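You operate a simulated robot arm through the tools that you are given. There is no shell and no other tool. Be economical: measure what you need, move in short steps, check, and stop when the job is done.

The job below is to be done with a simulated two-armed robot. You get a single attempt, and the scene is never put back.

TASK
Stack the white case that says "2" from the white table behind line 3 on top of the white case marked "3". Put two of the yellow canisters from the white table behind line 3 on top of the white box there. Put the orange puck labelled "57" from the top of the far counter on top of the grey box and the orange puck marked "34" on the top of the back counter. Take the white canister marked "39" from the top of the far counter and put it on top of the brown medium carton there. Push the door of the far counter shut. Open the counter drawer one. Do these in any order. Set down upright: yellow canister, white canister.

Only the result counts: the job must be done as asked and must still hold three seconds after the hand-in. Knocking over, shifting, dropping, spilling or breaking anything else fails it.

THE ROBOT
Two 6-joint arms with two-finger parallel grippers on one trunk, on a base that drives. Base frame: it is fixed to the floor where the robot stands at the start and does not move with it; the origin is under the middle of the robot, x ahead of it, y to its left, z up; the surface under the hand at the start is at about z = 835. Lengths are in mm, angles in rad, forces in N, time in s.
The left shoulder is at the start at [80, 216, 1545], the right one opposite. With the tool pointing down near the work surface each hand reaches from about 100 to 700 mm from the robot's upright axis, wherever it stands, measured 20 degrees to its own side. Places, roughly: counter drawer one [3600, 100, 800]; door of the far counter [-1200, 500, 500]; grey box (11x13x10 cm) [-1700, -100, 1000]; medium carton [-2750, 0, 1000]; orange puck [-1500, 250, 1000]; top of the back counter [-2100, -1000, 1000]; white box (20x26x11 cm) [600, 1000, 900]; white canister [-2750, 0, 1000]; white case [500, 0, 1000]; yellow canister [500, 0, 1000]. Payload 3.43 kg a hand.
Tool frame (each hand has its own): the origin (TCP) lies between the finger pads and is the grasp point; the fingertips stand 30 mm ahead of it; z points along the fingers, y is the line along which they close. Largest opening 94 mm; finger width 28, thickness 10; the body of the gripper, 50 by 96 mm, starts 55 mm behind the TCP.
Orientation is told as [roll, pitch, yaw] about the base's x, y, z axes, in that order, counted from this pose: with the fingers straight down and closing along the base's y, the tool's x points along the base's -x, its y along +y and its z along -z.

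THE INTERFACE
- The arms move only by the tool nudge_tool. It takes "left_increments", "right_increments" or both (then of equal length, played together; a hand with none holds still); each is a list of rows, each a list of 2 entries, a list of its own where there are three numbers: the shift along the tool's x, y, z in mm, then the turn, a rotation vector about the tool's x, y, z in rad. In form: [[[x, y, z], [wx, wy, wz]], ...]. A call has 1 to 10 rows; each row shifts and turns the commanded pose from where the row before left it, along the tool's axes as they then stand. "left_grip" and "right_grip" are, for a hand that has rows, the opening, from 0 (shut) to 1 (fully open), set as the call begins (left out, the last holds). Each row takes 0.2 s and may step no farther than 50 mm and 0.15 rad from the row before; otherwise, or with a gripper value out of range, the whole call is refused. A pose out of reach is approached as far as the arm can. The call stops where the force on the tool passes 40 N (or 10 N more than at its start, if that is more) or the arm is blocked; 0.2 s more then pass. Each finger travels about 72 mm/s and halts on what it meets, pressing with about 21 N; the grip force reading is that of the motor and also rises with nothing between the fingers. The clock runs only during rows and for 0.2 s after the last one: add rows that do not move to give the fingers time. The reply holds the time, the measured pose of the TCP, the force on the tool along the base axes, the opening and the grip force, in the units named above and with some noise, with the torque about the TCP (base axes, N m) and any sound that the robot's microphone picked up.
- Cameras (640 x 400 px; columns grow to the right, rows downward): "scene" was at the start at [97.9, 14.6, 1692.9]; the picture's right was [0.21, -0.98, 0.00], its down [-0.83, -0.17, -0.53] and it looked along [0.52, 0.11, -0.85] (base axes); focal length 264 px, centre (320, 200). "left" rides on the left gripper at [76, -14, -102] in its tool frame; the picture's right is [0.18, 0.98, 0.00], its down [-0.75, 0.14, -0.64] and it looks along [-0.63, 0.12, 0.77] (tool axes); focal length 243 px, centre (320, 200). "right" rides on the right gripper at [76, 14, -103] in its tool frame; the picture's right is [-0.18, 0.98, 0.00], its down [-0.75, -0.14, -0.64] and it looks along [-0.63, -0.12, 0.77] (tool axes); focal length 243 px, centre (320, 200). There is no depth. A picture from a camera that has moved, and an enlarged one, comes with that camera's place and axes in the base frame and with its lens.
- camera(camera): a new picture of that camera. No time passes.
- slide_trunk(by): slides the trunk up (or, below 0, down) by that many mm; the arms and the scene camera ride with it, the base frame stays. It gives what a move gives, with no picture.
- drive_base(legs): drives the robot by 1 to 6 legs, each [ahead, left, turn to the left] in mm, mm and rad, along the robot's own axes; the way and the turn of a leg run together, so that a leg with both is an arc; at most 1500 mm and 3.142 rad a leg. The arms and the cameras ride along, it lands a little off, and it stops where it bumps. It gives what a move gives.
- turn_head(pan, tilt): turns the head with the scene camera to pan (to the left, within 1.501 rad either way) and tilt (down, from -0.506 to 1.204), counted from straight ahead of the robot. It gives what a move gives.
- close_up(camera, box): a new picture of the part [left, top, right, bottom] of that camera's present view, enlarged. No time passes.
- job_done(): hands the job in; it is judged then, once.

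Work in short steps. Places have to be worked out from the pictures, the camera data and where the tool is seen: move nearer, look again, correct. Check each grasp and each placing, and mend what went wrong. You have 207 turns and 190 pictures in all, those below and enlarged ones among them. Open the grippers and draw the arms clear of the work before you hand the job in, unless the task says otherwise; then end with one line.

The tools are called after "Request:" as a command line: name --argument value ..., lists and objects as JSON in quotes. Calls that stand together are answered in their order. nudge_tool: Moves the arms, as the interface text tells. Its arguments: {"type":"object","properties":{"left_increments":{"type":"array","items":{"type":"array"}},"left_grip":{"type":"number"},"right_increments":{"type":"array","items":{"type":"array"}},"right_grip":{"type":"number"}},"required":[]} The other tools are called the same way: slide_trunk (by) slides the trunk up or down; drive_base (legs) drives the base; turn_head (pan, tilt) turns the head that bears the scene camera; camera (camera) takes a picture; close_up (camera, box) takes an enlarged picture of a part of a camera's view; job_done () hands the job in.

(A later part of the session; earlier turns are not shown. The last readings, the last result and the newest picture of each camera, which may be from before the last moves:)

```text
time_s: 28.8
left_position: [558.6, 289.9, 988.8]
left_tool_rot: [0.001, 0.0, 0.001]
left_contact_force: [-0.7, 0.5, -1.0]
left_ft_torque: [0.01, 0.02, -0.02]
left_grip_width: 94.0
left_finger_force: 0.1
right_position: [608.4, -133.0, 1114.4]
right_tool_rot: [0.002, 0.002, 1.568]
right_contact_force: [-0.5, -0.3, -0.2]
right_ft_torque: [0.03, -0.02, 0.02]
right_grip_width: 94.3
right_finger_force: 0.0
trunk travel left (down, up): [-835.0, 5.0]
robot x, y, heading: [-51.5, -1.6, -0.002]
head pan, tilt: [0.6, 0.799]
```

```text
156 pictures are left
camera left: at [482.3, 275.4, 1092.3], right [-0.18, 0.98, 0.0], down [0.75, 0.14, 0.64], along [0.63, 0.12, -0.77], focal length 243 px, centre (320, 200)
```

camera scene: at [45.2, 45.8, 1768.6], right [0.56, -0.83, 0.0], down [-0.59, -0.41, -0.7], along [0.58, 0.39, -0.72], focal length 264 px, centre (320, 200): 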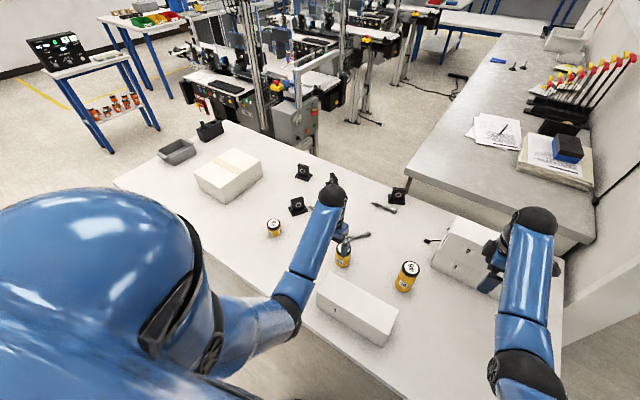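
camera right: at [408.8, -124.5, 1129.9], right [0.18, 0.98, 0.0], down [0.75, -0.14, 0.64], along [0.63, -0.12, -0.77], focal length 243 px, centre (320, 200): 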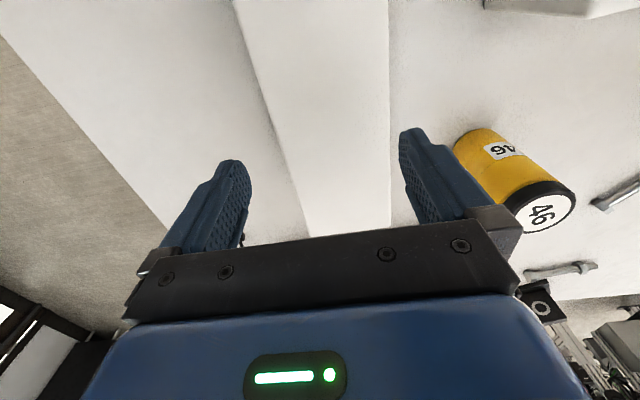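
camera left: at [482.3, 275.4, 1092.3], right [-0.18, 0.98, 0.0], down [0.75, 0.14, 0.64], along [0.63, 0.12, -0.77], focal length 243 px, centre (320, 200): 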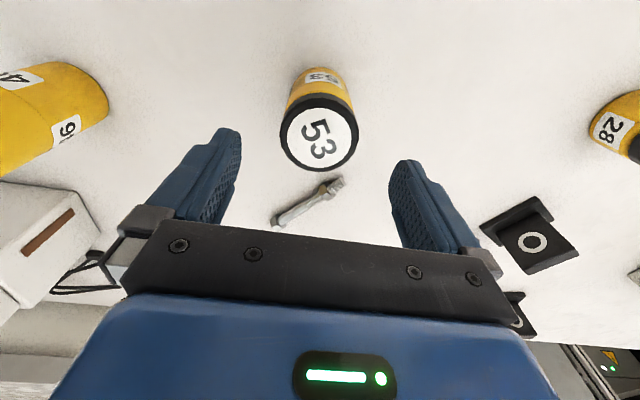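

Confirmed centred at (555,289). I descend to z≈895 and close.

Request:
nudge_tool --left_increments '[[[3, 0, 35], [0, 0, 0]], [[0, 0, 35], [0, 0, 0]], [[0, 0, 23], [0, 0, 0]], [[0, 0, 0], [0, 0, 0]]]'

Request:
nudge_tool --left_increments '[[[0, 0, 0], [0, 0, 0]], [[0, 0, 0], [0, 0, 0]], [[0, 0, 0], [0, 0, 0]], [[0, 0, 0], [0, 0, 0]], [[0, 0, -30], [0, 0, 0]], [[0, 0, -40], [0, 0, 0]], [[0, 0, -40], [0, 0, 0]]]' --left_grip 0.3

Request:
camera --camera "left"

```text
time_s: 29.8
left_position: [555.7, 290.1, 896.8]
left_tool_rot: [0.001, 0.001, 0.0]
left_contact_force: [-0.3, 0.2, 0.2]
left_ft_torque: [0.0, -0.01, 0.01]
left_grip_width: 94.1
left_finger_force: 0.0
right_position: [608.5, -132.4, 1115.7]
right_tool_rot: [-0.002, -0.001, 1.57]
right_contact_force: [0.4, 0.5, -0.4]
right_ft_torque: [0.0, 0.0, -0.02]
right_grip_width: 93.8
right_finger_force: 0.1
trunk travel left (down, up): [-835.0, 5.0]
robot x, y, heading: [-49.4, 0.6, 0.004]
head pan, tilt: [0.6, 0.799]
```

```text
time_s: 31.4
left_position: [555.6, 290.2, 1007.3]
left_tool_rot: [-0.001, 0.001, 0.003]
left_contact_force: [0.8, -0.3, -2.1]
left_ft_torque: [0.01, 0.01, 0.01]
left_grip_width: 59.9
left_finger_force: 21.3
right_position: [608.6, -131.6, 1115.2]
right_tool_rot: [0.001, 0.001, 1.569]
right_contact_force: [0.1, -0.6, -0.5]
right_ft_torque: [0.01, -0.04, 0.01]
right_grip_width: 93.8
right_finger_force: 0.0
trunk travel left (down, up): [-835.0, 5.0]
robot x, y, heading: [-52.1, 0.1, 0.004]
head pan, tilt: [0.6, 0.799]
```

```text
155 pictures are left
camera left: at [479.3, 275.0, 1110.6], right [-0.19, 0.98, 0.0], down [0.75, 0.14, 0.64], along [0.63, 0.12, -0.77], focal length 243 px, centre (320, 200)
```

left: 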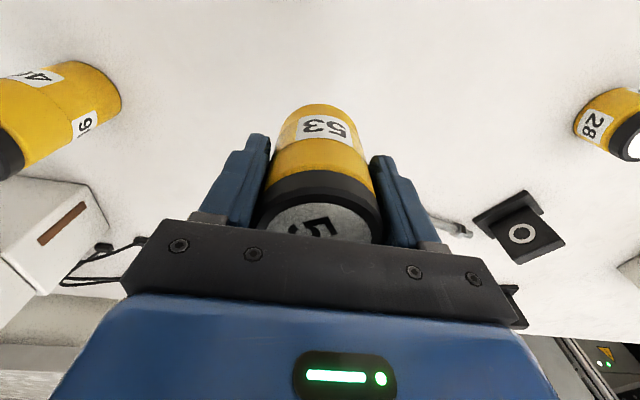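

Held. I lift further, then drive 700 mm left to bring it near the white box.

Request:
nudge_tool --left_increments '[[[0, 0, -30], [0, 0, 0]], [[0, 0, -20], [0, 0, 0]], [[0, 0, 0], [0, 0, 0]]]'

Request:
drive_base --legs '[[0, 700, 0]]'

Request:
camera --camera "scene"

Request:
camera --camera "left"

```text
time_s: 32.2
left_position: [555.5, 289.6, 1057.5]
left_tool_rot: [0.0, 0.002, 0.003]
left_contact_force: [0.8, 1.0, -2.2]
left_ft_torque: [0.0, 0.01, -0.01]
left_grip_width: 60.0
left_finger_force: 21.0
right_position: [608.2, -131.1, 1115.6]
right_tool_rot: [0.001, -0.001, 1.569]
right_contact_force: [-0.2, -0.2, -1.3]
right_ft_torque: [0.01, 0.04, 0.01]
right_grip_width: 94.1
right_finger_force: 0.1
trunk travel left (down, up): [-835.0, 5.0]
robot x, y, heading: [-49.1, 3.6, -0.0]
head pan, tilt: [0.6, 0.799]
```

```text
time_s: 36.0
left_position: [554.4, 992.8, 1057.0]
left_tool_rot: [0.002, 0.0, 0.0]
left_contact_force: [0.4, -1.1, -1.5]
left_ft_torque: [-0.02, -0.02, 0.0]
left_grip_width: 60.2
left_finger_force: 21.5
right_position: [608.0, 570.4, 1115.0]
right_tool_rot: [0.002, -0.001, 1.57]
right_contact_force: [0.6, -0.7, -0.2]
right_ft_torque: [-0.01, 0.01, 0.0]
right_grip_width: 93.8
right_finger_force: 0.0
trunk travel left (down, up): [-835.0, 5.0]
robot x, y, heading: [-46.3, 703.8, 0.001]
head pan, tilt: [0.6, 0.799]
```

```text
154 pictures are left
camera scene: at [45.9, 747.8, 1768.6], right [0.57, -0.82, 0.0], down [-0.59, -0.4, -0.7], along [0.57, 0.4, -0.72], focal length 264 px, centre (320, 200)
```

scene: 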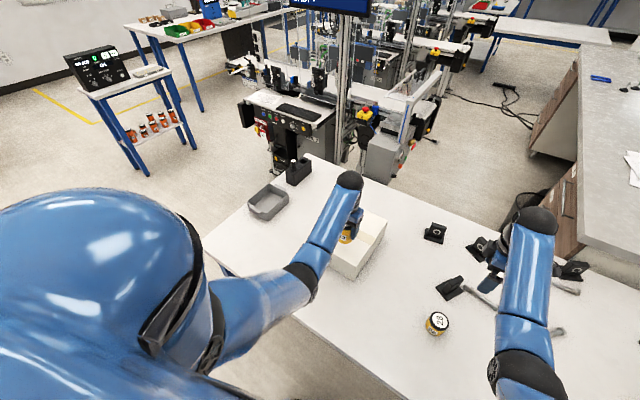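

```text
153 pictures are left
camera left: at [478.7, 978.1, 1160.6], right [-0.18, 0.98, 0.0], down [0.75, 0.14, 0.64], along [0.63, 0.12, -0.77], focal length 243 px, centre (320, 200)
```

left: 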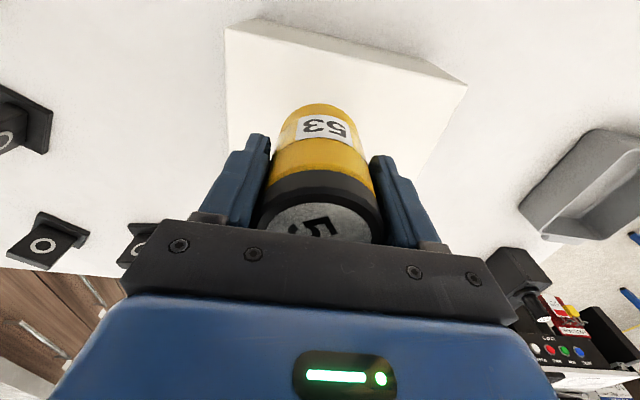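

Box top spans x≈510–770, y≈915–1106. I drive 110 mm ahead to bring the canister over its rear-middle, then check.

Request:
drive_base --legs '[[110, 0, 0]]'

Request:
camera --camera "left"

```text
time_s: 37.2
left_position: [653.9, 994.2, 1062.7]
left_tool_rot: [0.001, -0.007, 0.0]
left_contact_force: [-0.4, -0.4, -1.6]
left_ft_torque: [-0.01, -0.08, 0.02]
left_grip_width: 60.1
left_finger_force: 20.5
right_position: [707.0, 571.8, 1120.6]
right_tool_rot: [-0.007, 0.002, 1.567]
right_contact_force: [0.0, -0.1, 0.0]
right_ft_torque: [-0.02, -0.07, 0.0]
right_grip_width: 94.0
right_finger_force: 0.2
trunk travel left (down, up): [-835.0, 5.0]
robot x, y, heading: [57.0, 705.2, -0.0]
head pan, tilt: [0.6, 0.799]
```

```text
152 pictures are left
camera left: at [576.8, 979.6, 1164.9], right [-0.18, 0.98, 0.0], down [0.75, 0.14, 0.65], along [0.64, 0.12, -0.76], focal length 243 px, centre (320, 200)
```

left: 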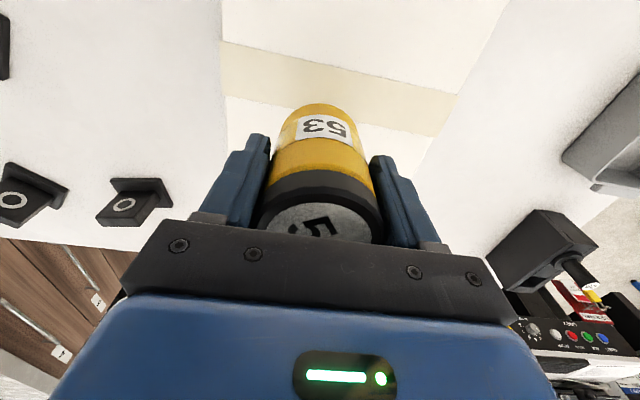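

Over the box. I lower it till contact.

Request:
nudge_tool --left_increments '[[[-10, 5, 25], [0, 0, 0]], [[0, 0, 15], [0, 0, 0]], [[0, 0, 8], [0, 0, 0]], [[0, 0, 4], [0, 0, 0]], [[0, 0, 3], [0, 0, 0]], [[0, 0, 0], [0, 0, 0]]]'

```text
time_s: 38.6
left_position: [672.4, 998.4, 1004.3]
left_tool_rot: [-0.001, -0.005, -0.001]
left_contact_force: [5.9, 1.4, 17.6]
left_ft_torque: [-0.03, -0.16, 0.0]
left_grip_width: 60.0
left_finger_force: 20.8
right_position: [715.5, 570.7, 1117.0]
right_tool_rot: [-0.001, 0.0, 1.567]
right_contact_force: [0.1, -0.1, 0.6]
right_ft_torque: [0.02, -0.02, 0.03]
right_grip_width: 93.9
right_finger_force: 0.0
trunk travel left (down, up): [-835.0, 5.0]
robot x, y, heading: [52.0, 705.9, -0.0]
head pan, tilt: [0.6, 0.799]
```

Contact with the box top. I relieve, open and rise.

Request:
nudge_tool --left_increments '[[[0, 0, -1], [0, 0, 0]], [[0, 0, 0], [0, 0, 0]]]'

Request:
nudge_tool --left_increments '[[[0, 0, 0], [0, 0, 0]], [[0, 0, 0], [0, 0, 0]], [[0, 0, 0], [0, 0, 0]], [[0, 0, -20], [0, 0, 0]], [[0, 0, -40], [0, 0, 0]], [[0, 0, -35], [0, 0, 0]], [[0, 0, 0], [0, 0, 0]]]' --left_grip 1.0

Request:
camera --camera "left"

```text
time_s: 39.2
left_position: [672.7, 998.4, 1003.5]
left_tool_rot: [0.001, -0.002, 0.0]
left_contact_force: [7.9, 1.8, 18.6]
left_ft_torque: [-0.05, -0.21, 0.05]
left_grip_width: 59.6
left_finger_force: 21.0
right_position: [715.0, 570.9, 1115.7]
right_tool_rot: [0.0, 0.001, 1.568]
right_contact_force: [0.0, 0.3, -0.5]
right_ft_torque: [0.01, 0.02, 0.0]
right_grip_width: 93.8
right_finger_force: 0.1
trunk travel left (down, up): [-835.0, 5.0]
robot x, y, heading: [57.1, 703.8, 0.002]
head pan, tilt: [0.6, 0.799]
```

```text
time_s: 40.8
left_position: [671.8, 998.3, 1097.7]
left_tool_rot: [0.0, 0.002, 0.0]
left_contact_force: [-0.6, -0.7, 0.7]
left_ft_torque: [-0.01, 0.02, -0.01]
left_grip_width: 94.1
left_finger_force: 0.0
right_position: [715.3, 572.2, 1114.6]
right_tool_rot: [0.001, 0.0, 1.566]
right_contact_force: [0.4, -0.8, -0.6]
right_ft_torque: [0.01, 0.0, 0.03]
right_grip_width: 94.0
right_finger_force: 0.0
trunk travel left (down, up): [-835.0, 5.0]
robot x, y, heading: [58.4, 705.7, -0.004]
head pan, tilt: [0.6, 0.799]
```

```text
151 pictures are left
camera left: at [595.7, 984.4, 1201.0], right [-0.18, 0.98, 0.0], down [0.75, 0.14, 0.64], along [0.63, 0.12, -0.77], focal length 243 px, centre (320, 200)
```

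left: 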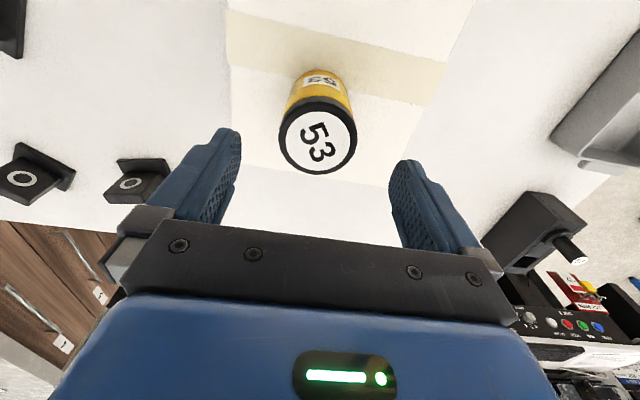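

53 stands on the box. I drive back and right to get canister 28.

Request:
drive_base --legs '[[-147, -380, 0]]'

Request:
camera --camera "left"

```text
time_s: 43.4
left_position: [525.0, 620.6, 1096.6]
left_tool_rot: [-0.002, 0.002, 0.002]
left_contact_force: [-1.0, -0.1, -0.9]
left_ft_torque: [-0.03, 0.0, 0.0]
left_grip_width: 94.2
left_finger_force: 0.1
right_position: [569.0, 194.0, 1114.2]
right_tool_rot: [0.0, 0.001, 1.571]
right_contact_force: [0.0, -0.9, 0.0]
right_ft_torque: [-0.04, 0.02, 0.0]
right_grip_width: 94.0
right_finger_force: 0.1
trunk travel left (down, up): [-835.0, 5.0]
robot x, y, heading: [-93.8, 323.0, -0.0]
head pan, tilt: [0.6, 0.799]
```

```text
150 pictures are left
camera left: at [449.2, 606.1, 1199.7], right [-0.19, 0.98, 0.0], down [0.75, 0.14, 0.64], along [0.63, 0.12, -0.77], focal length 243 px, centre (320, 200)
```

left: 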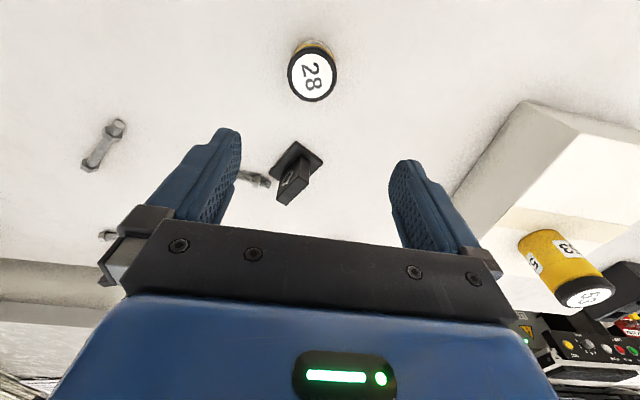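

28 is at ≈(520,611). I correct and descend partway.

Request:
nudge_tool --left_increments '[[[4, -9, 40], [0, 0, 0]], [[0, 0, 45], [0, 0, 0]], [[0, 0, 45], [0, 0, 0]], [[0, 0, 30], [0, 0, 0]], [[0, 0, 0], [0, 0, 0]]]'

Request:
camera --camera "left"

```text
time_s: 44.5
left_position: [521.7, 608.2, 936.1]
left_tool_rot: [0.0, 0.0, 0.0]
left_contact_force: [-1.3, 0.3, -0.4]
left_ft_torque: [-0.02, -0.02, 0.04]
left_grip_width: 94.0
left_finger_force: 0.1
right_position: [567.8, 191.2, 1114.6]
right_tool_rot: [0.001, 0.001, 1.571]
right_contact_force: [-0.7, 0.2, 0.3]
right_ft_torque: [0.0, -0.03, 0.0]
right_grip_width: 93.7
right_finger_force: 0.1
trunk travel left (down, up): [-835.0, 5.0]
robot x, y, heading: [-92.1, 320.5, 0.003]
head pan, tilt: [0.6, 0.799]
```

```text
149 pictures are left
camera left: at [445.1, 594.4, 1040.4], right [-0.19, 0.98, 0.0], down [0.75, 0.14, 0.64], along [0.63, 0.12, -0.77], focal length 243 px, centre (320, 200)
```

left: 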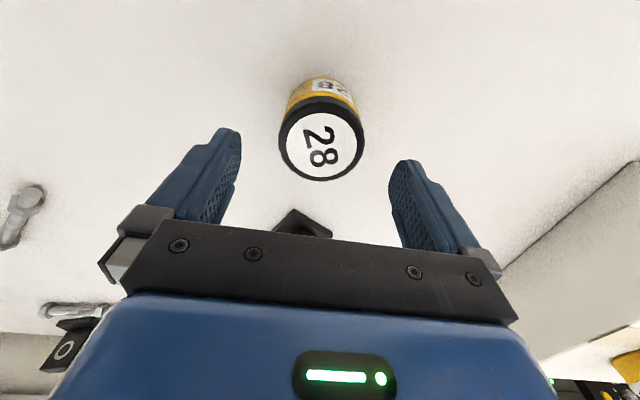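

Centred. Descend to z≈876, grip and lift.

Request:
nudge_tool --left_increments '[[[0, 1, 30], [0, 0, 0]], [[0, 0, 30], [0, 0, 0]], [[0, 0, 0], [0, 0, 0]]]'

Request:
nudge_tool --left_increments '[[[0, 0, 0], [0, 0, 0]], [[0, 0, 0], [0, 0, 0]], [[0, 0, 0], [0, 0, 0]], [[0, 0, 0], [0, 0, 0]], [[0, 0, -30], [0, 0, 0]], [[0, 0, -45], [0, 0, 0]], [[0, 0, -45], [0, 0, 0]], [[0, 0, -45], [0, 0, 0]]]' --left_grip 0.3

Request:
camera --camera "left"

```text
time_s: 45.4
left_position: [521.3, 610.9, 876.3]
left_tool_rot: [0.001, 0.001, 0.002]
left_contact_force: [-0.7, -0.6, -0.9]
left_ft_torque: [0.01, -0.03, 0.01]
left_grip_width: 94.2
left_finger_force: 0.2
right_position: [569.6, 191.5, 1115.4]
right_tool_rot: [0.001, 0.0, 1.57]
right_contact_force: [0.8, -0.5, -0.1]
right_ft_torque: [0.0, -0.02, 0.04]
right_grip_width: 94.2
right_finger_force: 0.1
trunk travel left (down, up): [-835.0, 5.0]
robot x, y, heading: [-91.1, 322.1, 0.005]
head pan, tilt: [0.6, 0.799]
```

```text
time_s: 47.1
left_position: [519.7, 609.6, 1042.5]
left_tool_rot: [-0.001, 0.001, 0.002]
left_contact_force: [0.6, 0.1, -0.6]
left_ft_torque: [-0.02, 0.05, 0.0]
left_grip_width: 57.9
left_finger_force: 20.9
right_position: [569.8, 191.8, 1115.5]
right_tool_rot: [0.001, -0.001, 1.571]
right_contact_force: [-0.1, -0.3, 0.5]
right_ft_torque: [0.02, -0.01, 0.01]
right_grip_width: 94.0
right_finger_force: 0.0
trunk travel left (down, up): [-835.0, 5.0]
robot x, y, heading: [-91.7, 320.2, 0.0]
head pan, tilt: [0.6, 0.799]
```

```text
148 pictures are left
camera left: at [443.5, 595.9, 1146.0], right [-0.19, 0.98, 0.0], down [0.75, 0.14, 0.64], along [0.63, 0.12, -0.77], focal length 243 px, centre (320, 200)
```

left: 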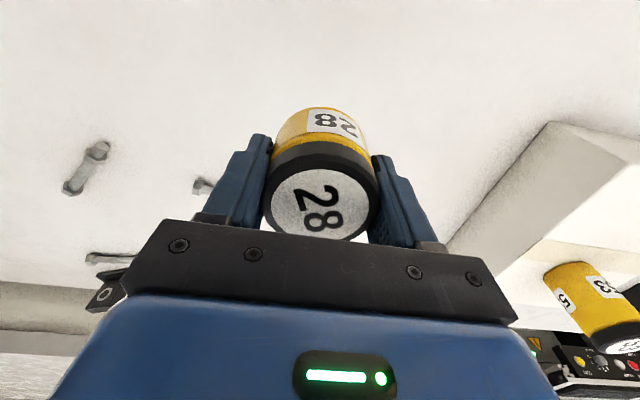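

Held. I drive to bring it over the box's front half at ≈(565,1000).

Request:
drive_base --legs '[[44, 388, 0]]'

Request:
camera --camera "left"

```text
time_s: 49.6
left_position: [564.0, 991.1, 1043.6]
left_tool_rot: [0.001, 0.001, 0.0]
left_contact_force: [0.5, -0.8, -1.0]
left_ft_torque: [0.06, 0.0, 0.01]
left_grip_width: 57.8
left_finger_force: 21.0
right_position: [612.4, 570.9, 1116.1]
right_tool_rot: [0.0, -0.003, 1.568]
right_contact_force: [0.1, -0.2, 0.5]
right_ft_torque: [0.04, 0.02, 0.01]
right_grip_width: 94.0
right_finger_force: 0.1
trunk travel left (down, up): [-835.0, 5.0]
robot x, y, heading: [-49.3, 705.2, 0.001]
head pan, tilt: [0.6, 0.799]
```

```text
147 pictures are left
camera left: at [487.6, 975.9, 1146.6], right [-0.18, 0.98, 0.0], down [0.75, 0.14, 0.64], along [0.63, 0.12, -0.77], focal length 243 px, centre (320, 200)
```

left: 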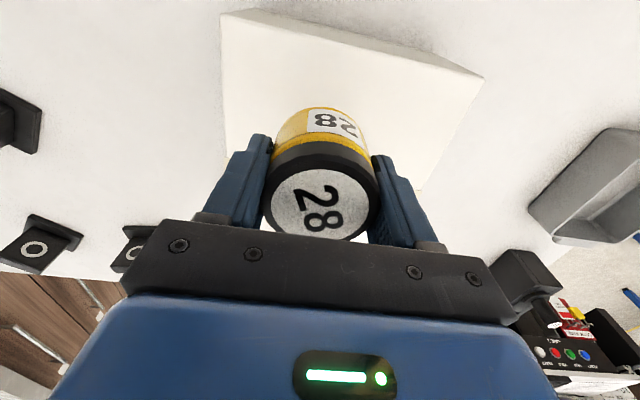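

Over the box front; lower to contact.

Request:
nudge_tool --left_increments '[[[0, 8, 25], [0, 0, 0]], [[0, 0, 20], [0, 0, 0]], [[0, 0, 8], [0, 0, 0]], [[0, 0, 4], [0, 0, 0]], [[0, 0, 3], [0, 0, 0]], [[0, 0, 0], [0, 0, 0]]]'

```text
time_s: 51.0
left_position: [562.8, 1000.9, 984.1]
left_tool_rot: [0.002, -0.004, 0.0]
left_contact_force: [3.5, -0.8, 18.4]
left_ft_torque: [-0.08, -0.06, -0.08]
left_grip_width: 58.1
left_finger_force: 21.8
right_position: [611.7, 573.3, 1115.7]
right_tool_rot: [-0.001, 0.001, 1.568]
right_contact_force: [0.9, 0.6, 0.0]
right_ft_torque: [-0.04, 0.04, 0.02]
right_grip_width: 94.0
right_finger_force: 0.1
trunk travel left (down, up): [-835.0, 5.0]
robot x, y, heading: [-44.5, 702.8, -0.002]
head pan, tilt: [0.6, 0.799]
```

Contact; release and rise.

Request:
nudge_tool --left_increments '[[[0, 0, 0], [0, 0, 0]], [[0, 0, 0], [0, 0, 0]], [[0, 0, 0], [0, 0, 0]], [[0, 0, -20], [0, 0, 0]], [[0, 0, -40], [0, 0, 0]], [[0, 0, -20], [0, 0, 0]], [[0, 0, 0], [0, 0, 0]]]' --left_grip 1.0

Request:
camera --camera "left"

```text
time_s: 52.6
left_position: [563.2, 1001.1, 1062.2]
left_tool_rot: [0.0, 0.0, 0.0]
left_contact_force: [0.4, 0.0, -0.6]
left_ft_torque: [-0.01, 0.01, 0.01]
left_grip_width: 93.8
left_finger_force: 0.1
right_position: [612.4, 574.2, 1114.7]
right_tool_rot: [0.002, 0.0, 1.567]
right_contact_force: [-0.2, 1.2, 0.4]
right_ft_torque: [0.01, 0.0, -0.06]
right_grip_width: 94.1
right_finger_force: 0.0
trunk travel left (down, up): [-835.0, 5.0]
robot x, y, heading: [-45.3, 706.4, 0.005]
head pan, tilt: [0.6, 0.799]
```

```text
146 pictures are left
camera left: at [488.0, 986.6, 1165.8], right [-0.18, 0.98, 0.0], down [0.75, 0.14, 0.64], along [0.63, 0.12, -0.77], focal length 243 px, centre (320, 200)
```

left: 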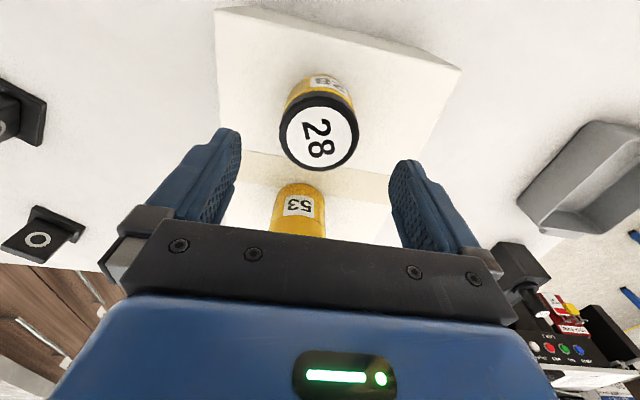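

Both canisters stand on the box. I back off 450 mm and look around to the left.

Request:
drive_base --legs '[[-450, 0, 0]]'

Request:
turn_head --pan 1.45 --tilt 0.45

Request:
camera --camera "scene"

Request:
turn_head --pan -1.45 --tilt 0.45

Request:
camera --camera "scene"

```text
time_s: 55.3
left_position: [118.9, 999.9, 1060.5]
left_tool_rot: [0.0, 0.004, -0.001]
left_contact_force: [-0.4, 0.1, -0.4]
left_ft_torque: [-0.02, -0.03, -0.01]
left_grip_width: 94.1
left_finger_force: 0.0
right_position: [166.7, 573.0, 1113.5]
right_tool_rot: [0.003, 0.0, 1.565]
right_contact_force: [-0.7, 0.1, -0.5]
right_ft_torque: [-0.01, 0.02, 0.02]
right_grip_width: 93.8
right_finger_force: 0.0
trunk travel left (down, up): [-835.0, 5.0]
robot x, y, heading: [-494.5, 706.9, -0.004]
head pan, tilt: [0.6, 0.799]
```

```text
time_s: 56.5
left_position: [117.7, 1001.2, 1061.9]
left_tool_rot: [-0.001, 0.003, -0.001]
left_contact_force: [-0.2, 0.2, 0.2]
left_ft_torque: [0.01, 0.0, -0.01]
left_grip_width: 93.8
left_finger_force: 0.0
right_position: [165.3, 572.4, 1116.3]
right_tool_rot: [0.001, 0.0, 1.566]
right_contact_force: [-0.2, -0.1, -0.8]
right_ft_torque: [-0.01, 0.01, -0.01]
right_grip_width: 94.1
right_finger_force: 0.0
trunk travel left (down, up): [-835.0, 5.0]
robot x, y, heading: [-492.4, 706.0, 0.001]
head pan, tilt: [1.45, 0.45]
```

```text
145 pictures are left
camera scene: at [-452.5, 798.2, 1798.9], right [0.99, -0.12, 0.0], down [-0.05, -0.43, -0.9], along [0.11, 0.89, -0.44], focal length 264 px, centre (320, 200)
```

scene: 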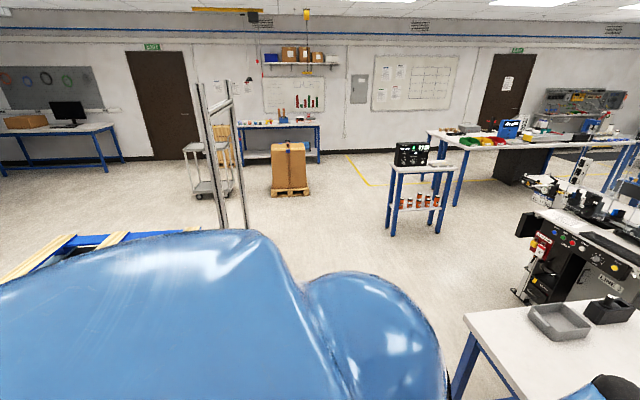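

```text
time_s: 59.0
left_position: [118.0, 1000.1, 1061.9]
left_tool_rot: [0.001, 0.002, -0.001]
left_contact_force: [-0.9, 0.1, 0.7]
left_ft_torque: [-0.03, 0.03, 0.01]
left_grip_width: 94.0
left_finger_force: 0.1
right_position: [164.7, 571.9, 1115.9]
right_tool_rot: [0.002, -0.001, 1.565]
right_contact_force: [0.0, -0.3, -1.4]
right_ft_torque: [0.0, 0.01, 0.01]
right_grip_width: 93.9
right_finger_force: 0.1
trunk travel left (down, up): [-835.0, 5.0]
robot x, y, heading: [-494.6, 706.6, -0.002]
head pan, tilt: [-1.45, 0.45]
```

```text
144 pictures are left
camera scene: at [-453.0, 615.7, 1799.0], right [-0.99, -0.12, 0.0], down [-0.05, 0.43, -0.9], along [0.11, -0.89, -0.44], focal length 264 px, centre (320, 200)
```

scene: 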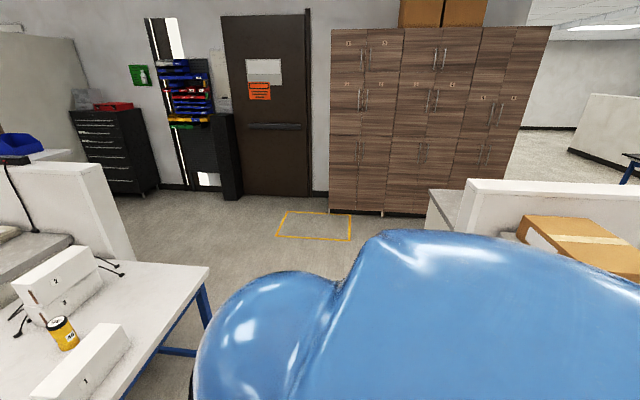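

Free space around. I turn right 90° to see the back area and look for the bottle.

Request:
drive_base --legs '[[0, 0, -1.57]]'

Request:
turn_head --pan 0.5 --tilt 0.5

Request:
camera --camera "scene"

Request:
turn_head --pan -0.8 --tilt 0.5

Request:
camera --camera "scene"

```text
time_s: 63.2
left_position: [-203.6, 92.6, 1063.0]
left_tool_rot: [-0.001, 0.003, -1.576]
left_contact_force: [0.6, 0.3, -0.2]
left_ft_torque: [0.01, 0.01, 0.0]
left_grip_width: 94.1
left_finger_force: 0.1
right_position: [-630.3, 48.0, 1114.1]
right_tool_rot: [0.003, 0.001, -0.011]
right_contact_force: [1.3, -0.9, -0.2]
right_ft_torque: [0.01, -0.04, 0.05]
right_grip_width: 93.9
right_finger_force: 0.0
trunk travel left (down, up): [-835.0, 5.0]
robot x, y, heading: [-490.9, 703.3, -1.579]
head pan, tilt: [-1.45, 0.45]
```

```text
time_s: 65.1
left_position: [-204.0, 92.2, 1062.8]
left_tool_rot: [-0.001, 0.002, -1.577]
left_contact_force: [0.6, 0.5, 0.1]
left_ft_torque: [-0.03, -0.05, 0.01]
left_grip_width: 93.8
left_finger_force: 0.0
right_position: [-632.1, 47.8, 1115.0]
right_tool_rot: [0.003, 0.0, -0.01]
right_contact_force: [-0.1, 0.4, 0.0]
right_ft_torque: [0.0, 0.01, 0.02]
right_grip_width: 94.0
right_finger_force: 0.2
trunk travel left (down, up): [-835.0, 5.0]
robot x, y, heading: [-494.3, 707.9, -1.58]
head pan, tilt: [0.499, 0.499]
```

```text
143 pictures are left
camera scene: at [-451.6, 596.2, 1794.5], right [-0.88, -0.47, 0.0], down [-0.23, 0.42, -0.88], along [0.41, -0.77, -0.48], focal length 264 px, centre (320, 200)
```

scene: 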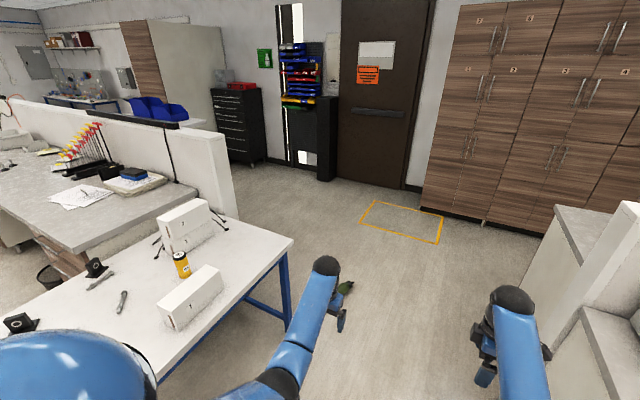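

```text
time_s: 66.6
left_position: [-202.7, 92.9, 1062.1]
left_tool_rot: [0.0, 0.001, -1.578]
left_contact_force: [0.8, 0.0, -0.1]
left_ft_torque: [-0.01, 0.0, -0.02]
left_grip_width: 93.9
left_finger_force: 0.0
right_position: [-632.9, 47.7, 1115.5]
right_tool_rot: [0.002, 0.0, -0.011]
right_contact_force: [0.3, -0.4, 0.0]
right_ft_torque: [0.01, -0.03, -0.01]
right_grip_width: 94.0
right_finger_force: 0.0
trunk travel left (down, up): [-835.0, 5.0]
robot x, y, heading: [-495.1, 706.0, -1.579]
head pan, tilt: [-0.799, 0.499]
```

```text
142 pictures are left
camera scene: at [-560.2, 613.4, 1794.5], right [-0.69, 0.72, 0.0], down [0.35, 0.33, -0.88], along [-0.63, -0.61, -0.48], focal length 264 px, centre (320, 200)
```

scene: 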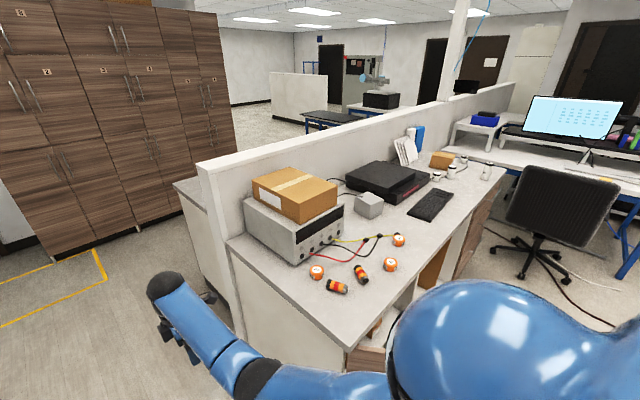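

The bottle lies on the floor near (120,-950), and the far counter with pucks lies to the right. I back up and move alongside the far counter's front to see it.

Request:
drive_base --legs '[[-400, 0, 0], [0, -850, 0]]'

Request:
turn_head --pan 0.0 --tilt 0.6

Request:
camera --camera "scene"

```text
time_s: 73.2
left_position: [-1057.1, 497.1, 1061.4]
left_tool_rot: [-0.004, 0.002, -1.571]
left_contact_force: [-0.8, -0.3, 0.5]
left_ft_torque: [0.01, 0.0, -0.03]
left_grip_width: 93.8
left_finger_force: 0.1
right_position: [-1484.5, 449.0, 1116.9]
right_tool_rot: [0.002, 0.002, -0.001]
right_contact_force: [0.2, 0.3, 0.0]
right_ft_torque: [-0.01, 0.01, 0.05]
right_grip_width: 93.8
right_finger_force: 0.0
trunk travel left (down, up): [-835.0, 5.0]
robot x, y, heading: [-1355.1, 1106.8, -1.572]
head pan, tilt: [-0.799, 0.499]
```

```text
time_s: 74.4
left_position: [-1058.5, 496.8, 1062.0]
left_tool_rot: [-0.001, 0.003, -1.572]
left_contact_force: [-0.4, -0.2, -0.5]
left_ft_torque: [0.01, 0.01, 0.01]
left_grip_width: 94.0
left_finger_force: 0.0
right_position: [-1487.0, 448.4, 1116.3]
right_tool_rot: [0.003, 0.0, -0.002]
right_contact_force: [-0.4, -0.5, -0.7]
right_ft_torque: [-0.01, 0.02, -0.01]
right_grip_width: 93.8
right_finger_force: 0.1
trunk travel left (down, up): [-835.0, 5.0]
robot x, y, heading: [-1355.0, 1110.2, -1.574]
head pan, tilt: [0.0, 0.6]
```

```text
141 pictures are left
camera scene: at [-1354.2, 989.6, 1785.4], right [-1.0, 0.0, 0.0], down [0.0, 0.57, -0.82], along [0.0, -0.82, -0.57], focal length 264 px, centre (320, 200)
```

scene: 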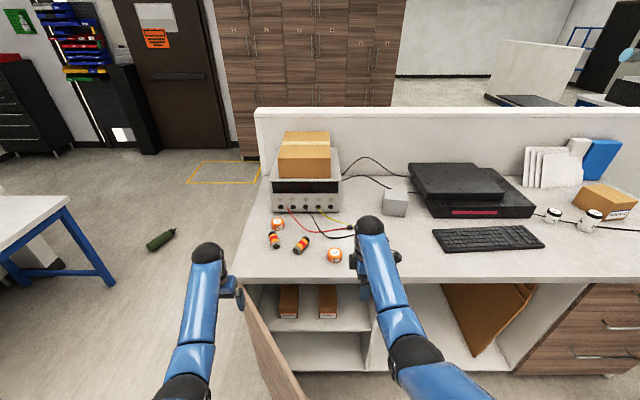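

Excellent view. I zoom in on pucks, carton and door.

Request:
close_up --camera "scene" --box '[250, 180, 450, 300]'

Request:
close_up --camera "scene" --box '[500, 130, 640, 250]'

Request:
close_up --camera "scene" --box '[200, 260, 400, 400]'

```text
3.20 times, centred on (350, 240) of scene
camera zoom: at [-1354.2, 989.6, 1785.4], right [-1.0, 0.0, 0.0], down [0.0, 0.57, -0.82], along [0.0, -0.82, -0.57], focal length 846 px, centre (224, 72)
```

zoom: 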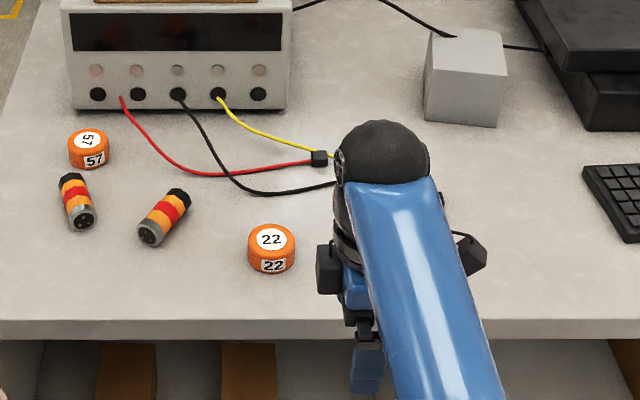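

```text
3.33 times, centred on (570, 190) of scene
camera zoom: at [-1354.2, 989.6, 1785.4], right [-1.0, 0.0, 0.0], down [0.0, 0.57, -0.82], along [0.0, -0.82, -0.57], focal length 881 px, centre (-513, 233)
```

zoom: 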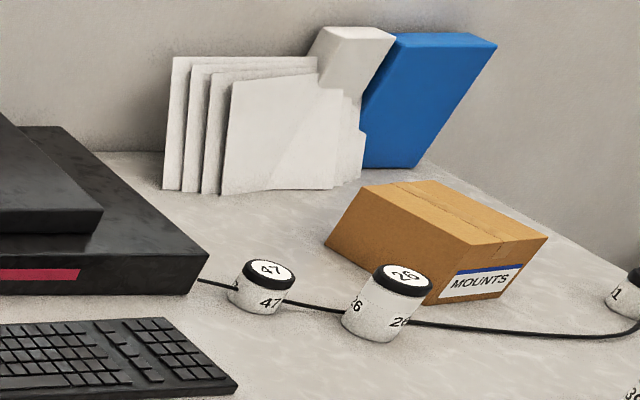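

```text
2.86 times, centred on (300, 330) of scene
camera zoom: at [-1354.2, 989.6, 1785.4], right [-1.0, 0.0, 0.0], down [0.0, 0.57, -0.82], along [0.0, -0.82, -0.57], focal length 755 px, centre (377, -171)
```

zoom: 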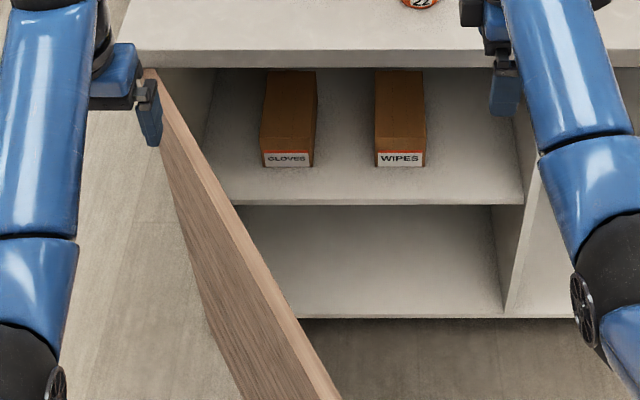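

Door: hinged at ≈(-1047,333), free end ≈(-1319,703), standing about 55° open. I'll close it first with the left hand. First retract the right hand (lower it, pull it back).

Request:
nudge_tool --right_increments '[[[0, 25, 40], [0, 0, 0]], [[0, 35, 35], [0, 0, 0]], [[0, 45, 20], [0, 0, 0]], [[0, 45, 20], [0, 0, 0]], [[0, 45, 10], [0, 0, 0]], [[0, 45, 0], [0, 0, 0]], [[0, 0, 0], [0, 0, 0.15]], [[0, 0, 0], [0, 0, 0.15]], [[0, 0, 0], [0, 0, 0.15]], [[0, 0, 0], [0, 0, 0.15]]]'

Request:
nudge_tool --right_increments '[[[0, 0, 0], [0, 0, 0.15]], [[0, 0, 0], [0, 0, 0.15]], [[0, 0, 0], [0, 0, 0.15]], [[0, 0, 0], [0, 0, 0.15]], [[0, 0, 0], [0, 0, 0.15]], [[0, 0, 0], [0, 0, 0.15]], [[0, 0, 0], [0, 0, 0.07]], [[0, 0, 0], [0, 0, 0]]]'

```text
time_s: 76.6
left_position: [-1058.8, 497.1, 1062.4]
left_tool_rot: [0.0, 0.0, -1.571]
left_contact_force: [0.4, -1.1, -0.5]
left_ft_torque: [0.02, -0.02, -0.04]
left_grip_width: 93.9
left_finger_force: 0.1
right_position: [-1484.9, 689.2, 990.4]
right_tool_rot: [-0.002, 0.0, -0.604]
right_contact_force: [0.0, 0.2, -0.2]
right_ft_torque: [-0.02, 0.01, 0.02]
right_grip_width: 94.2
right_finger_force: 0.1
trunk travel left (down, up): [-835.0, 5.0]
robot x, y, heading: [-1351.8, 1107.2, -1.57]
head pan, tilt: [0.0, 0.6]
```

```text
time_s: 78.4
left_position: [-1058.9, 497.2, 1061.2]
left_tool_rot: [-0.001, 0.001, -1.572]
left_contact_force: [0.4, 0.2, 0.9]
left_ft_torque: [-0.03, 0.0, -0.01]
left_grip_width: 94.1
left_finger_force: 0.0
right_position: [-1487.0, 688.6, 988.8]
right_tool_rot: [0.001, 0.0, -1.572]
right_contact_force: [0.5, 0.3, 0.1]
right_ft_torque: [-0.02, -0.01, 0.03]
right_grip_width: 93.9
right_finger_force: 0.0
trunk travel left (down, up): [-835.0, 5.0]
robot x, y, heading: [-1354.0, 1107.3, -1.572]
head pan, tilt: [0.0, 0.6]
```

Now retract the left hand, close it, and shift the base to x≈-1500.

Request:
nudge_tool --left_increments '[[[30, 0, 25], [0, 0, 0]], [[40, 0, 20], [0, 0, 0]], [[45, 0, 15], [0, 0, 0]], [[45, 0, 5], [0, 0, 0]], [[45, 0, 0], [0, 0, 0]], [[0, 0, 0], [0, 0, 0]]]' --left_grip 0.0

Request:
drive_base --legs '[[40, -146, 0]]'

Request:
slide_trunk --by -200

Request:
turn_head --pan 0.3 --tilt 0.9

Request:
camera --camera "scene"

```text
time_s: 79.8
left_position: [-1058.2, 703.5, 999.2]
left_tool_rot: [-0.001, 0.003, -1.572]
left_contact_force: [-0.1, -0.6, 0.4]
left_ft_torque: [-0.01, 0.01, 0.0]
left_grip_width: 0.2
left_finger_force: 20.8
right_position: [-1485.0, 690.0, 989.9]
right_tool_rot: [0.0, 0.001, -1.573]
right_contact_force: [-0.7, -0.5, -0.3]
right_ft_torque: [0.03, -0.01, 0.0]
right_grip_width: 94.1
right_finger_force: 0.0
trunk travel left (down, up): [-835.0, 5.0]
robot x, y, heading: [-1351.2, 1110.1, -1.576]
head pan, tilt: [0.0, 0.6]
```

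```text
time_s: 81.2
left_position: [-1200.6, 664.8, 997.5]
left_tool_rot: [-0.003, 0.0, -1.57]
left_contact_force: [0.4, -0.7, 0.0]
left_ft_torque: [-0.03, 0.03, -0.02]
left_grip_width: 0.1
left_finger_force: 21.0
right_position: [-1627.8, 649.4, 990.7]
right_tool_rot: [-0.004, 0.001, -1.567]
right_contact_force: [0.8, -0.2, 0.6]
right_ft_torque: [0.0, 0.06, -0.01]
right_grip_width: 94.0
right_finger_force: 0.1
trunk travel left (down, up): [-835.0, 5.0]
robot x, y, heading: [-1502.4, 1071.4, -1.574]
head pan, tilt: [0.0, 0.6]
```

```text
time_s: 83.3
left_position: [-1203.3, 662.4, 799.6]
left_tool_rot: [0.0, 0.002, -1.57]
left_contact_force: [-0.8, 0.5, 0.5]
left_ft_torque: [0.02, 0.06, -0.03]
left_grip_width: 0.2
left_finger_force: 20.6
right_position: [-1630.5, 648.9, 789.2]
right_tool_rot: [0.002, 0.0, -1.568]
right_contact_force: [-1.1, -0.6, -0.1]
right_ft_torque: [-0.02, -0.04, 0.01]
right_grip_width: 93.8
right_finger_force: 0.1
trunk travel left (down, up): [-635.0, 205.0]
robot x, y, heading: [-1499.0, 1072.0, -1.57]
head pan, tilt: [0.0, 0.6]
```

```text
time_s: 84.1
left_position: [-1204.1, 663.2, 799.3]
left_tool_rot: [0.0, 0.003, -1.569]
left_contact_force: [0.6, 0.5, -0.2]
left_ft_torque: [-0.03, 0.0, -0.03]
left_grip_width: 0.0
left_finger_force: 20.5
right_position: [-1630.6, 649.3, 790.4]
right_tool_rot: [0.0, 0.001, -1.567]
right_contact_force: [0.3, -0.2, -0.1]
right_ft_torque: [0.0, 0.03, 0.03]
right_grip_width: 93.9
right_finger_force: 0.0
trunk travel left (down, up): [-635.0, 205.0]
robot x, y, heading: [-1501.7, 1067.1, -1.571]
head pan, tilt: [0.3, 0.901]
```

```text
137 pictures are left
camera scene: at [-1477.3, 966.5, 1560.7], right [-0.95, -0.3, 0.0], down [-0.23, 0.75, -0.62], along [0.18, -0.59, -0.78], focal length 264 px, centre (320, 200)
```

scene: 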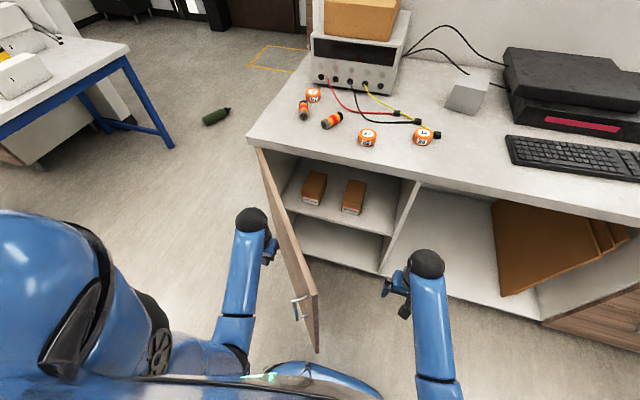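

The left hand is on the door's outer side. I tilt the fingers forward 0.75 rad.

Request:
nudge_tool --left_increments '[[[0, 0, 0], [0, -0.15, 0]], [[0, 0, 0], [0, -0.15, 0]], [[0, 0, 0], [0, -0.15, 0]], [[0, 0, 0], [0, -0.15, 0]], [[0, 0, 0], [0, -0.15, 0]], [[0, 0, 0], [0, 0, 0]]]'

Request:
nudge_tool --left_increments '[[[-26, -28, 25], [0, 0, 0]], [[-26, -28, 25], [0, 0, 0]], [[-26, -28, 25], [0, 0, 0]], [[-26, -28, 25], [0, 0, 0]], [[0, 0, 0], [0, 0, 0]]]'

Request:
camera --camera "scene"

```text
time_s: 85.5
left_position: [-1203.6, 662.4, 799.4]
left_tool_rot: [-0.002, -0.75, -1.569]
left_contact_force: [-0.7, -0.5, 0.6]
left_ft_torque: [-0.01, 0.02, 0.02]
left_grip_width: 0.0
left_finger_force: 21.1
right_position: [-1631.0, 647.4, 791.4]
right_tool_rot: [0.001, 0.003, -1.568]
right_contact_force: [-0.5, -0.1, 0.3]
right_ft_torque: [0.01, -0.01, 0.0]
right_grip_width: 94.1
right_finger_force: 0.0
trunk travel left (down, up): [-635.0, 205.0]
robot x, y, heading: [-1502.2, 1068.5, -1.567]
head pan, tilt: [0.3, 0.901]
```

```text
time_s: 86.7
left_position: [-1315.1, 519.3, 796.3]
left_tool_rot: [-0.001, -0.75, -1.569]
left_contact_force: [0.5, 0.1, -0.2]
left_ft_torque: [0.01, 0.0, -0.02]
left_grip_width: 0.0
left_finger_force: 21.2
right_position: [-1630.7, 649.3, 790.1]
right_tool_rot: [0.002, -0.001, -1.568]
right_contact_force: [0.4, -0.4, 0.4]
right_ft_torque: [0.0, 0.0, 0.01]
right_grip_width: 94.0
right_finger_force: 0.0
trunk travel left (down, up): [-635.0, 205.0]
robot x, y, heading: [-1499.7, 1069.2, -1.564]
head pan, tilt: [0.3, 0.901]
```

```text
136 pictures are left
camera scene: at [-1477.1, 967.2, 1560.7], right [-0.95, -0.3, 0.0], down [-0.23, 0.75, -0.62], along [0.18, -0.59, -0.78], focal length 264 px, centre (320, 200)
```

scene: 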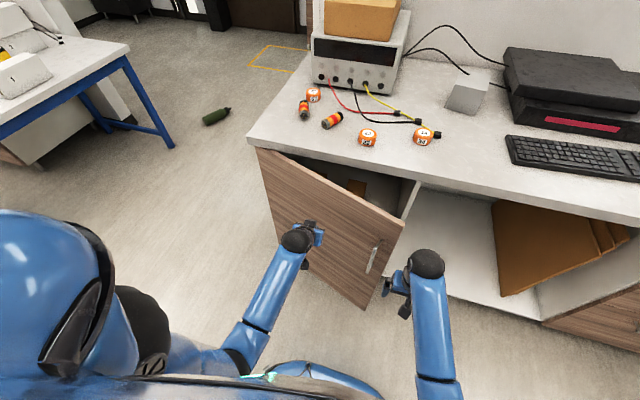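

The door swings in. I continue pushing.

Request:
nudge_tool --left_increments '[[[-27, -15, 25], [0, 0, 0]], [[-27, -15, 25], [0, 0, 0]], [[-27, -10, 25], [0, 0, 0]], [[-15, 0, 14], [0, 0, 0]], [[-8, 0, 7], [0, 0, 0]], [[0, 0, 0], [0, 0, 0]]]'

Request:
camera --camera "scene"

```text
time_s: 88.1
left_position: [-1354.9, 376.4, 796.5]
left_tool_rot: [0.0, -0.749, -1.569]
left_contact_force: [0.0, 0.7, -0.9]
left_ft_torque: [-0.02, 0.0, 0.01]
left_grip_width: 0.0
left_finger_force: 21.2
right_position: [-1630.6, 649.3, 790.9]
right_tool_rot: [-0.001, 0.0, -1.571]
right_contact_force: [-0.7, 0.1, 0.2]
right_ft_torque: [-0.01, 0.02, 0.0]
right_grip_width: 94.1
right_finger_force: 0.2
trunk travel left (down, up): [-635.0, 205.0]
robot x, y, heading: [-1499.7, 1066.9, -1.569]
head pan, tilt: [0.3, 0.901]
```

```text
135 pictures are left
camera scene: at [-1477.4, 966.6, 1560.6], right [-0.95, -0.3, 0.0], down [-0.23, 0.75, -0.62], along [0.18, -0.59, -0.78], focal length 264 px, centre (320, 200)
```

scene: 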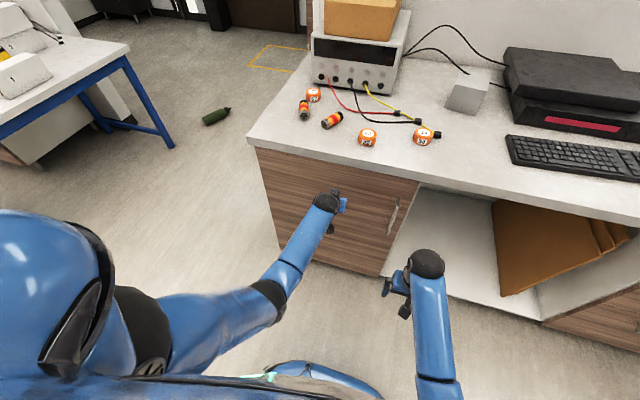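

Nearly shut; I push a little more until resistance shows.

Request:
nudge_tool --left_increments '[[[-6, 0, 5], [0, 0, 0]], [[-6, 0, 5], [0, 0, 0]], [[-6, 0, 5], [0, 0, 0]], [[-6, 0, 5], [0, 0, 0]], [[-6, 0, 5], [0, 0, 0]], [[0, 0, 0], [0, 0, 0]]]'

Request:
close_up --camera "scene" --box '[230, 120, 450, 290]'

```text
time_s: 89.5
left_position: [-1355.4, 338.7, 799.0]
left_tool_rot: [0.0, -0.748, -1.569]
left_contact_force: [-0.4, 1.8, 0.8]
left_ft_torque: [-0.01, -0.02, 0.01]
left_grip_width: 0.1
left_finger_force: 21.4
right_position: [-1630.8, 648.8, 790.3]
right_tool_rot: [-0.001, 0.0, -1.569]
right_contact_force: [-0.6, 0.3, -0.1]
right_ft_torque: [0.0, 0.04, 0.0]
right_grip_width: 93.9
right_finger_force: 0.1
trunk travel left (down, up): [-635.0, 205.0]
robot x, y, heading: [-1500.6, 1066.2, -1.569]
head pan, tilt: [0.3, 0.901]
```

```text
2.35 times, centred on (340, 205) of scene
camera zoom: at [-1477.4, 966.9, 1560.7], right [-0.95, -0.3, 0.0], down [-0.23, 0.75, -0.62], along [0.18, -0.59, -0.78], focal length 622 px, centre (273, 188)
```

zoom: 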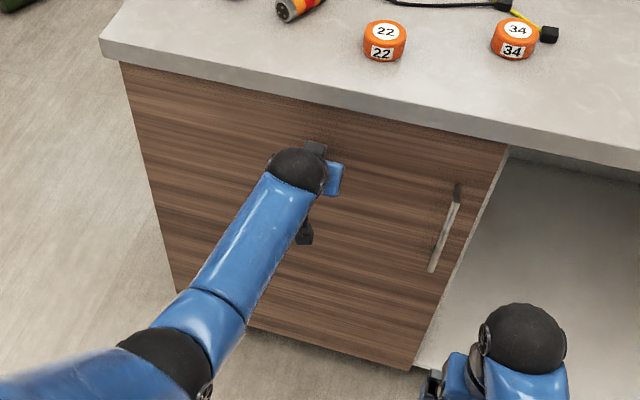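

Still little force; I push further.

Request:
nudge_tool --left_increments '[[[-6, 0, 5], [0, 0, 0]], [[-6, 0, 5], [0, 0, 0]], [[-6, 0, 5], [0, 0, 0]], [[-6, 0, 5], [0, 0, 0]], [[-6, 0, 5], [0, 0, 0]], [[0, 0, 0], [0, 0, 0]]]'

Request:
close_up --camera "scene" --box '[230, 120, 450, 290]'

```text
time_s: 90.1
left_position: [-1354.1, 338.6, 796.7]
left_tool_rot: [-0.001, -0.737, -1.568]
left_contact_force: [-0.8, 22.7, 11.7]
left_ft_torque: [0.11, -0.01, -0.09]
left_grip_width: 0.2
left_finger_force: 20.8
right_position: [-1631.0, 654.0, 793.5]
right_tool_rot: [0.0, -0.005, -1.566]
right_contact_force: [-0.2, -0.2, -0.8]
right_ft_torque: [0.04, -0.02, -0.04]
right_grip_width: 94.2
right_finger_force: 0.1
trunk travel left (down, up): [-635.0, 205.0]
robot x, y, heading: [-1500.7, 1071.4, -1.565]
head pan, tilt: [0.3, 0.901]
stopped in row 2 (left hand): the force on the tool passed its limit at 45 N (the readings are from after the stop); the commanded pose is now the measured one
```

```text
2.35 times, centred on (340, 205) of scene
camera zoom: at [-1477.9, 975.3, 1561.4], right [-0.95, -0.3, 0.0], down [-0.23, 0.74, -0.62], along [0.19, -0.6, -0.78], focal length 622 px, centre (273, 188)
```

zoom: 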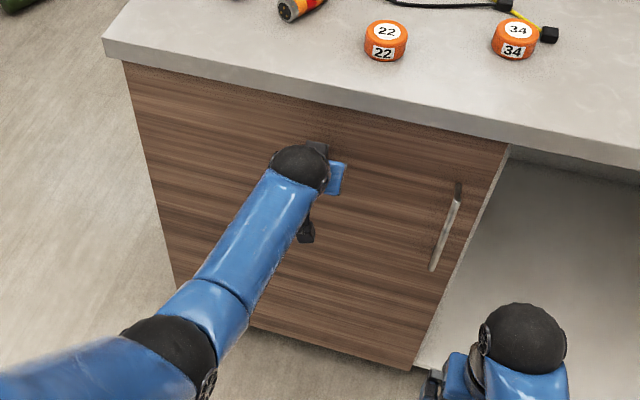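

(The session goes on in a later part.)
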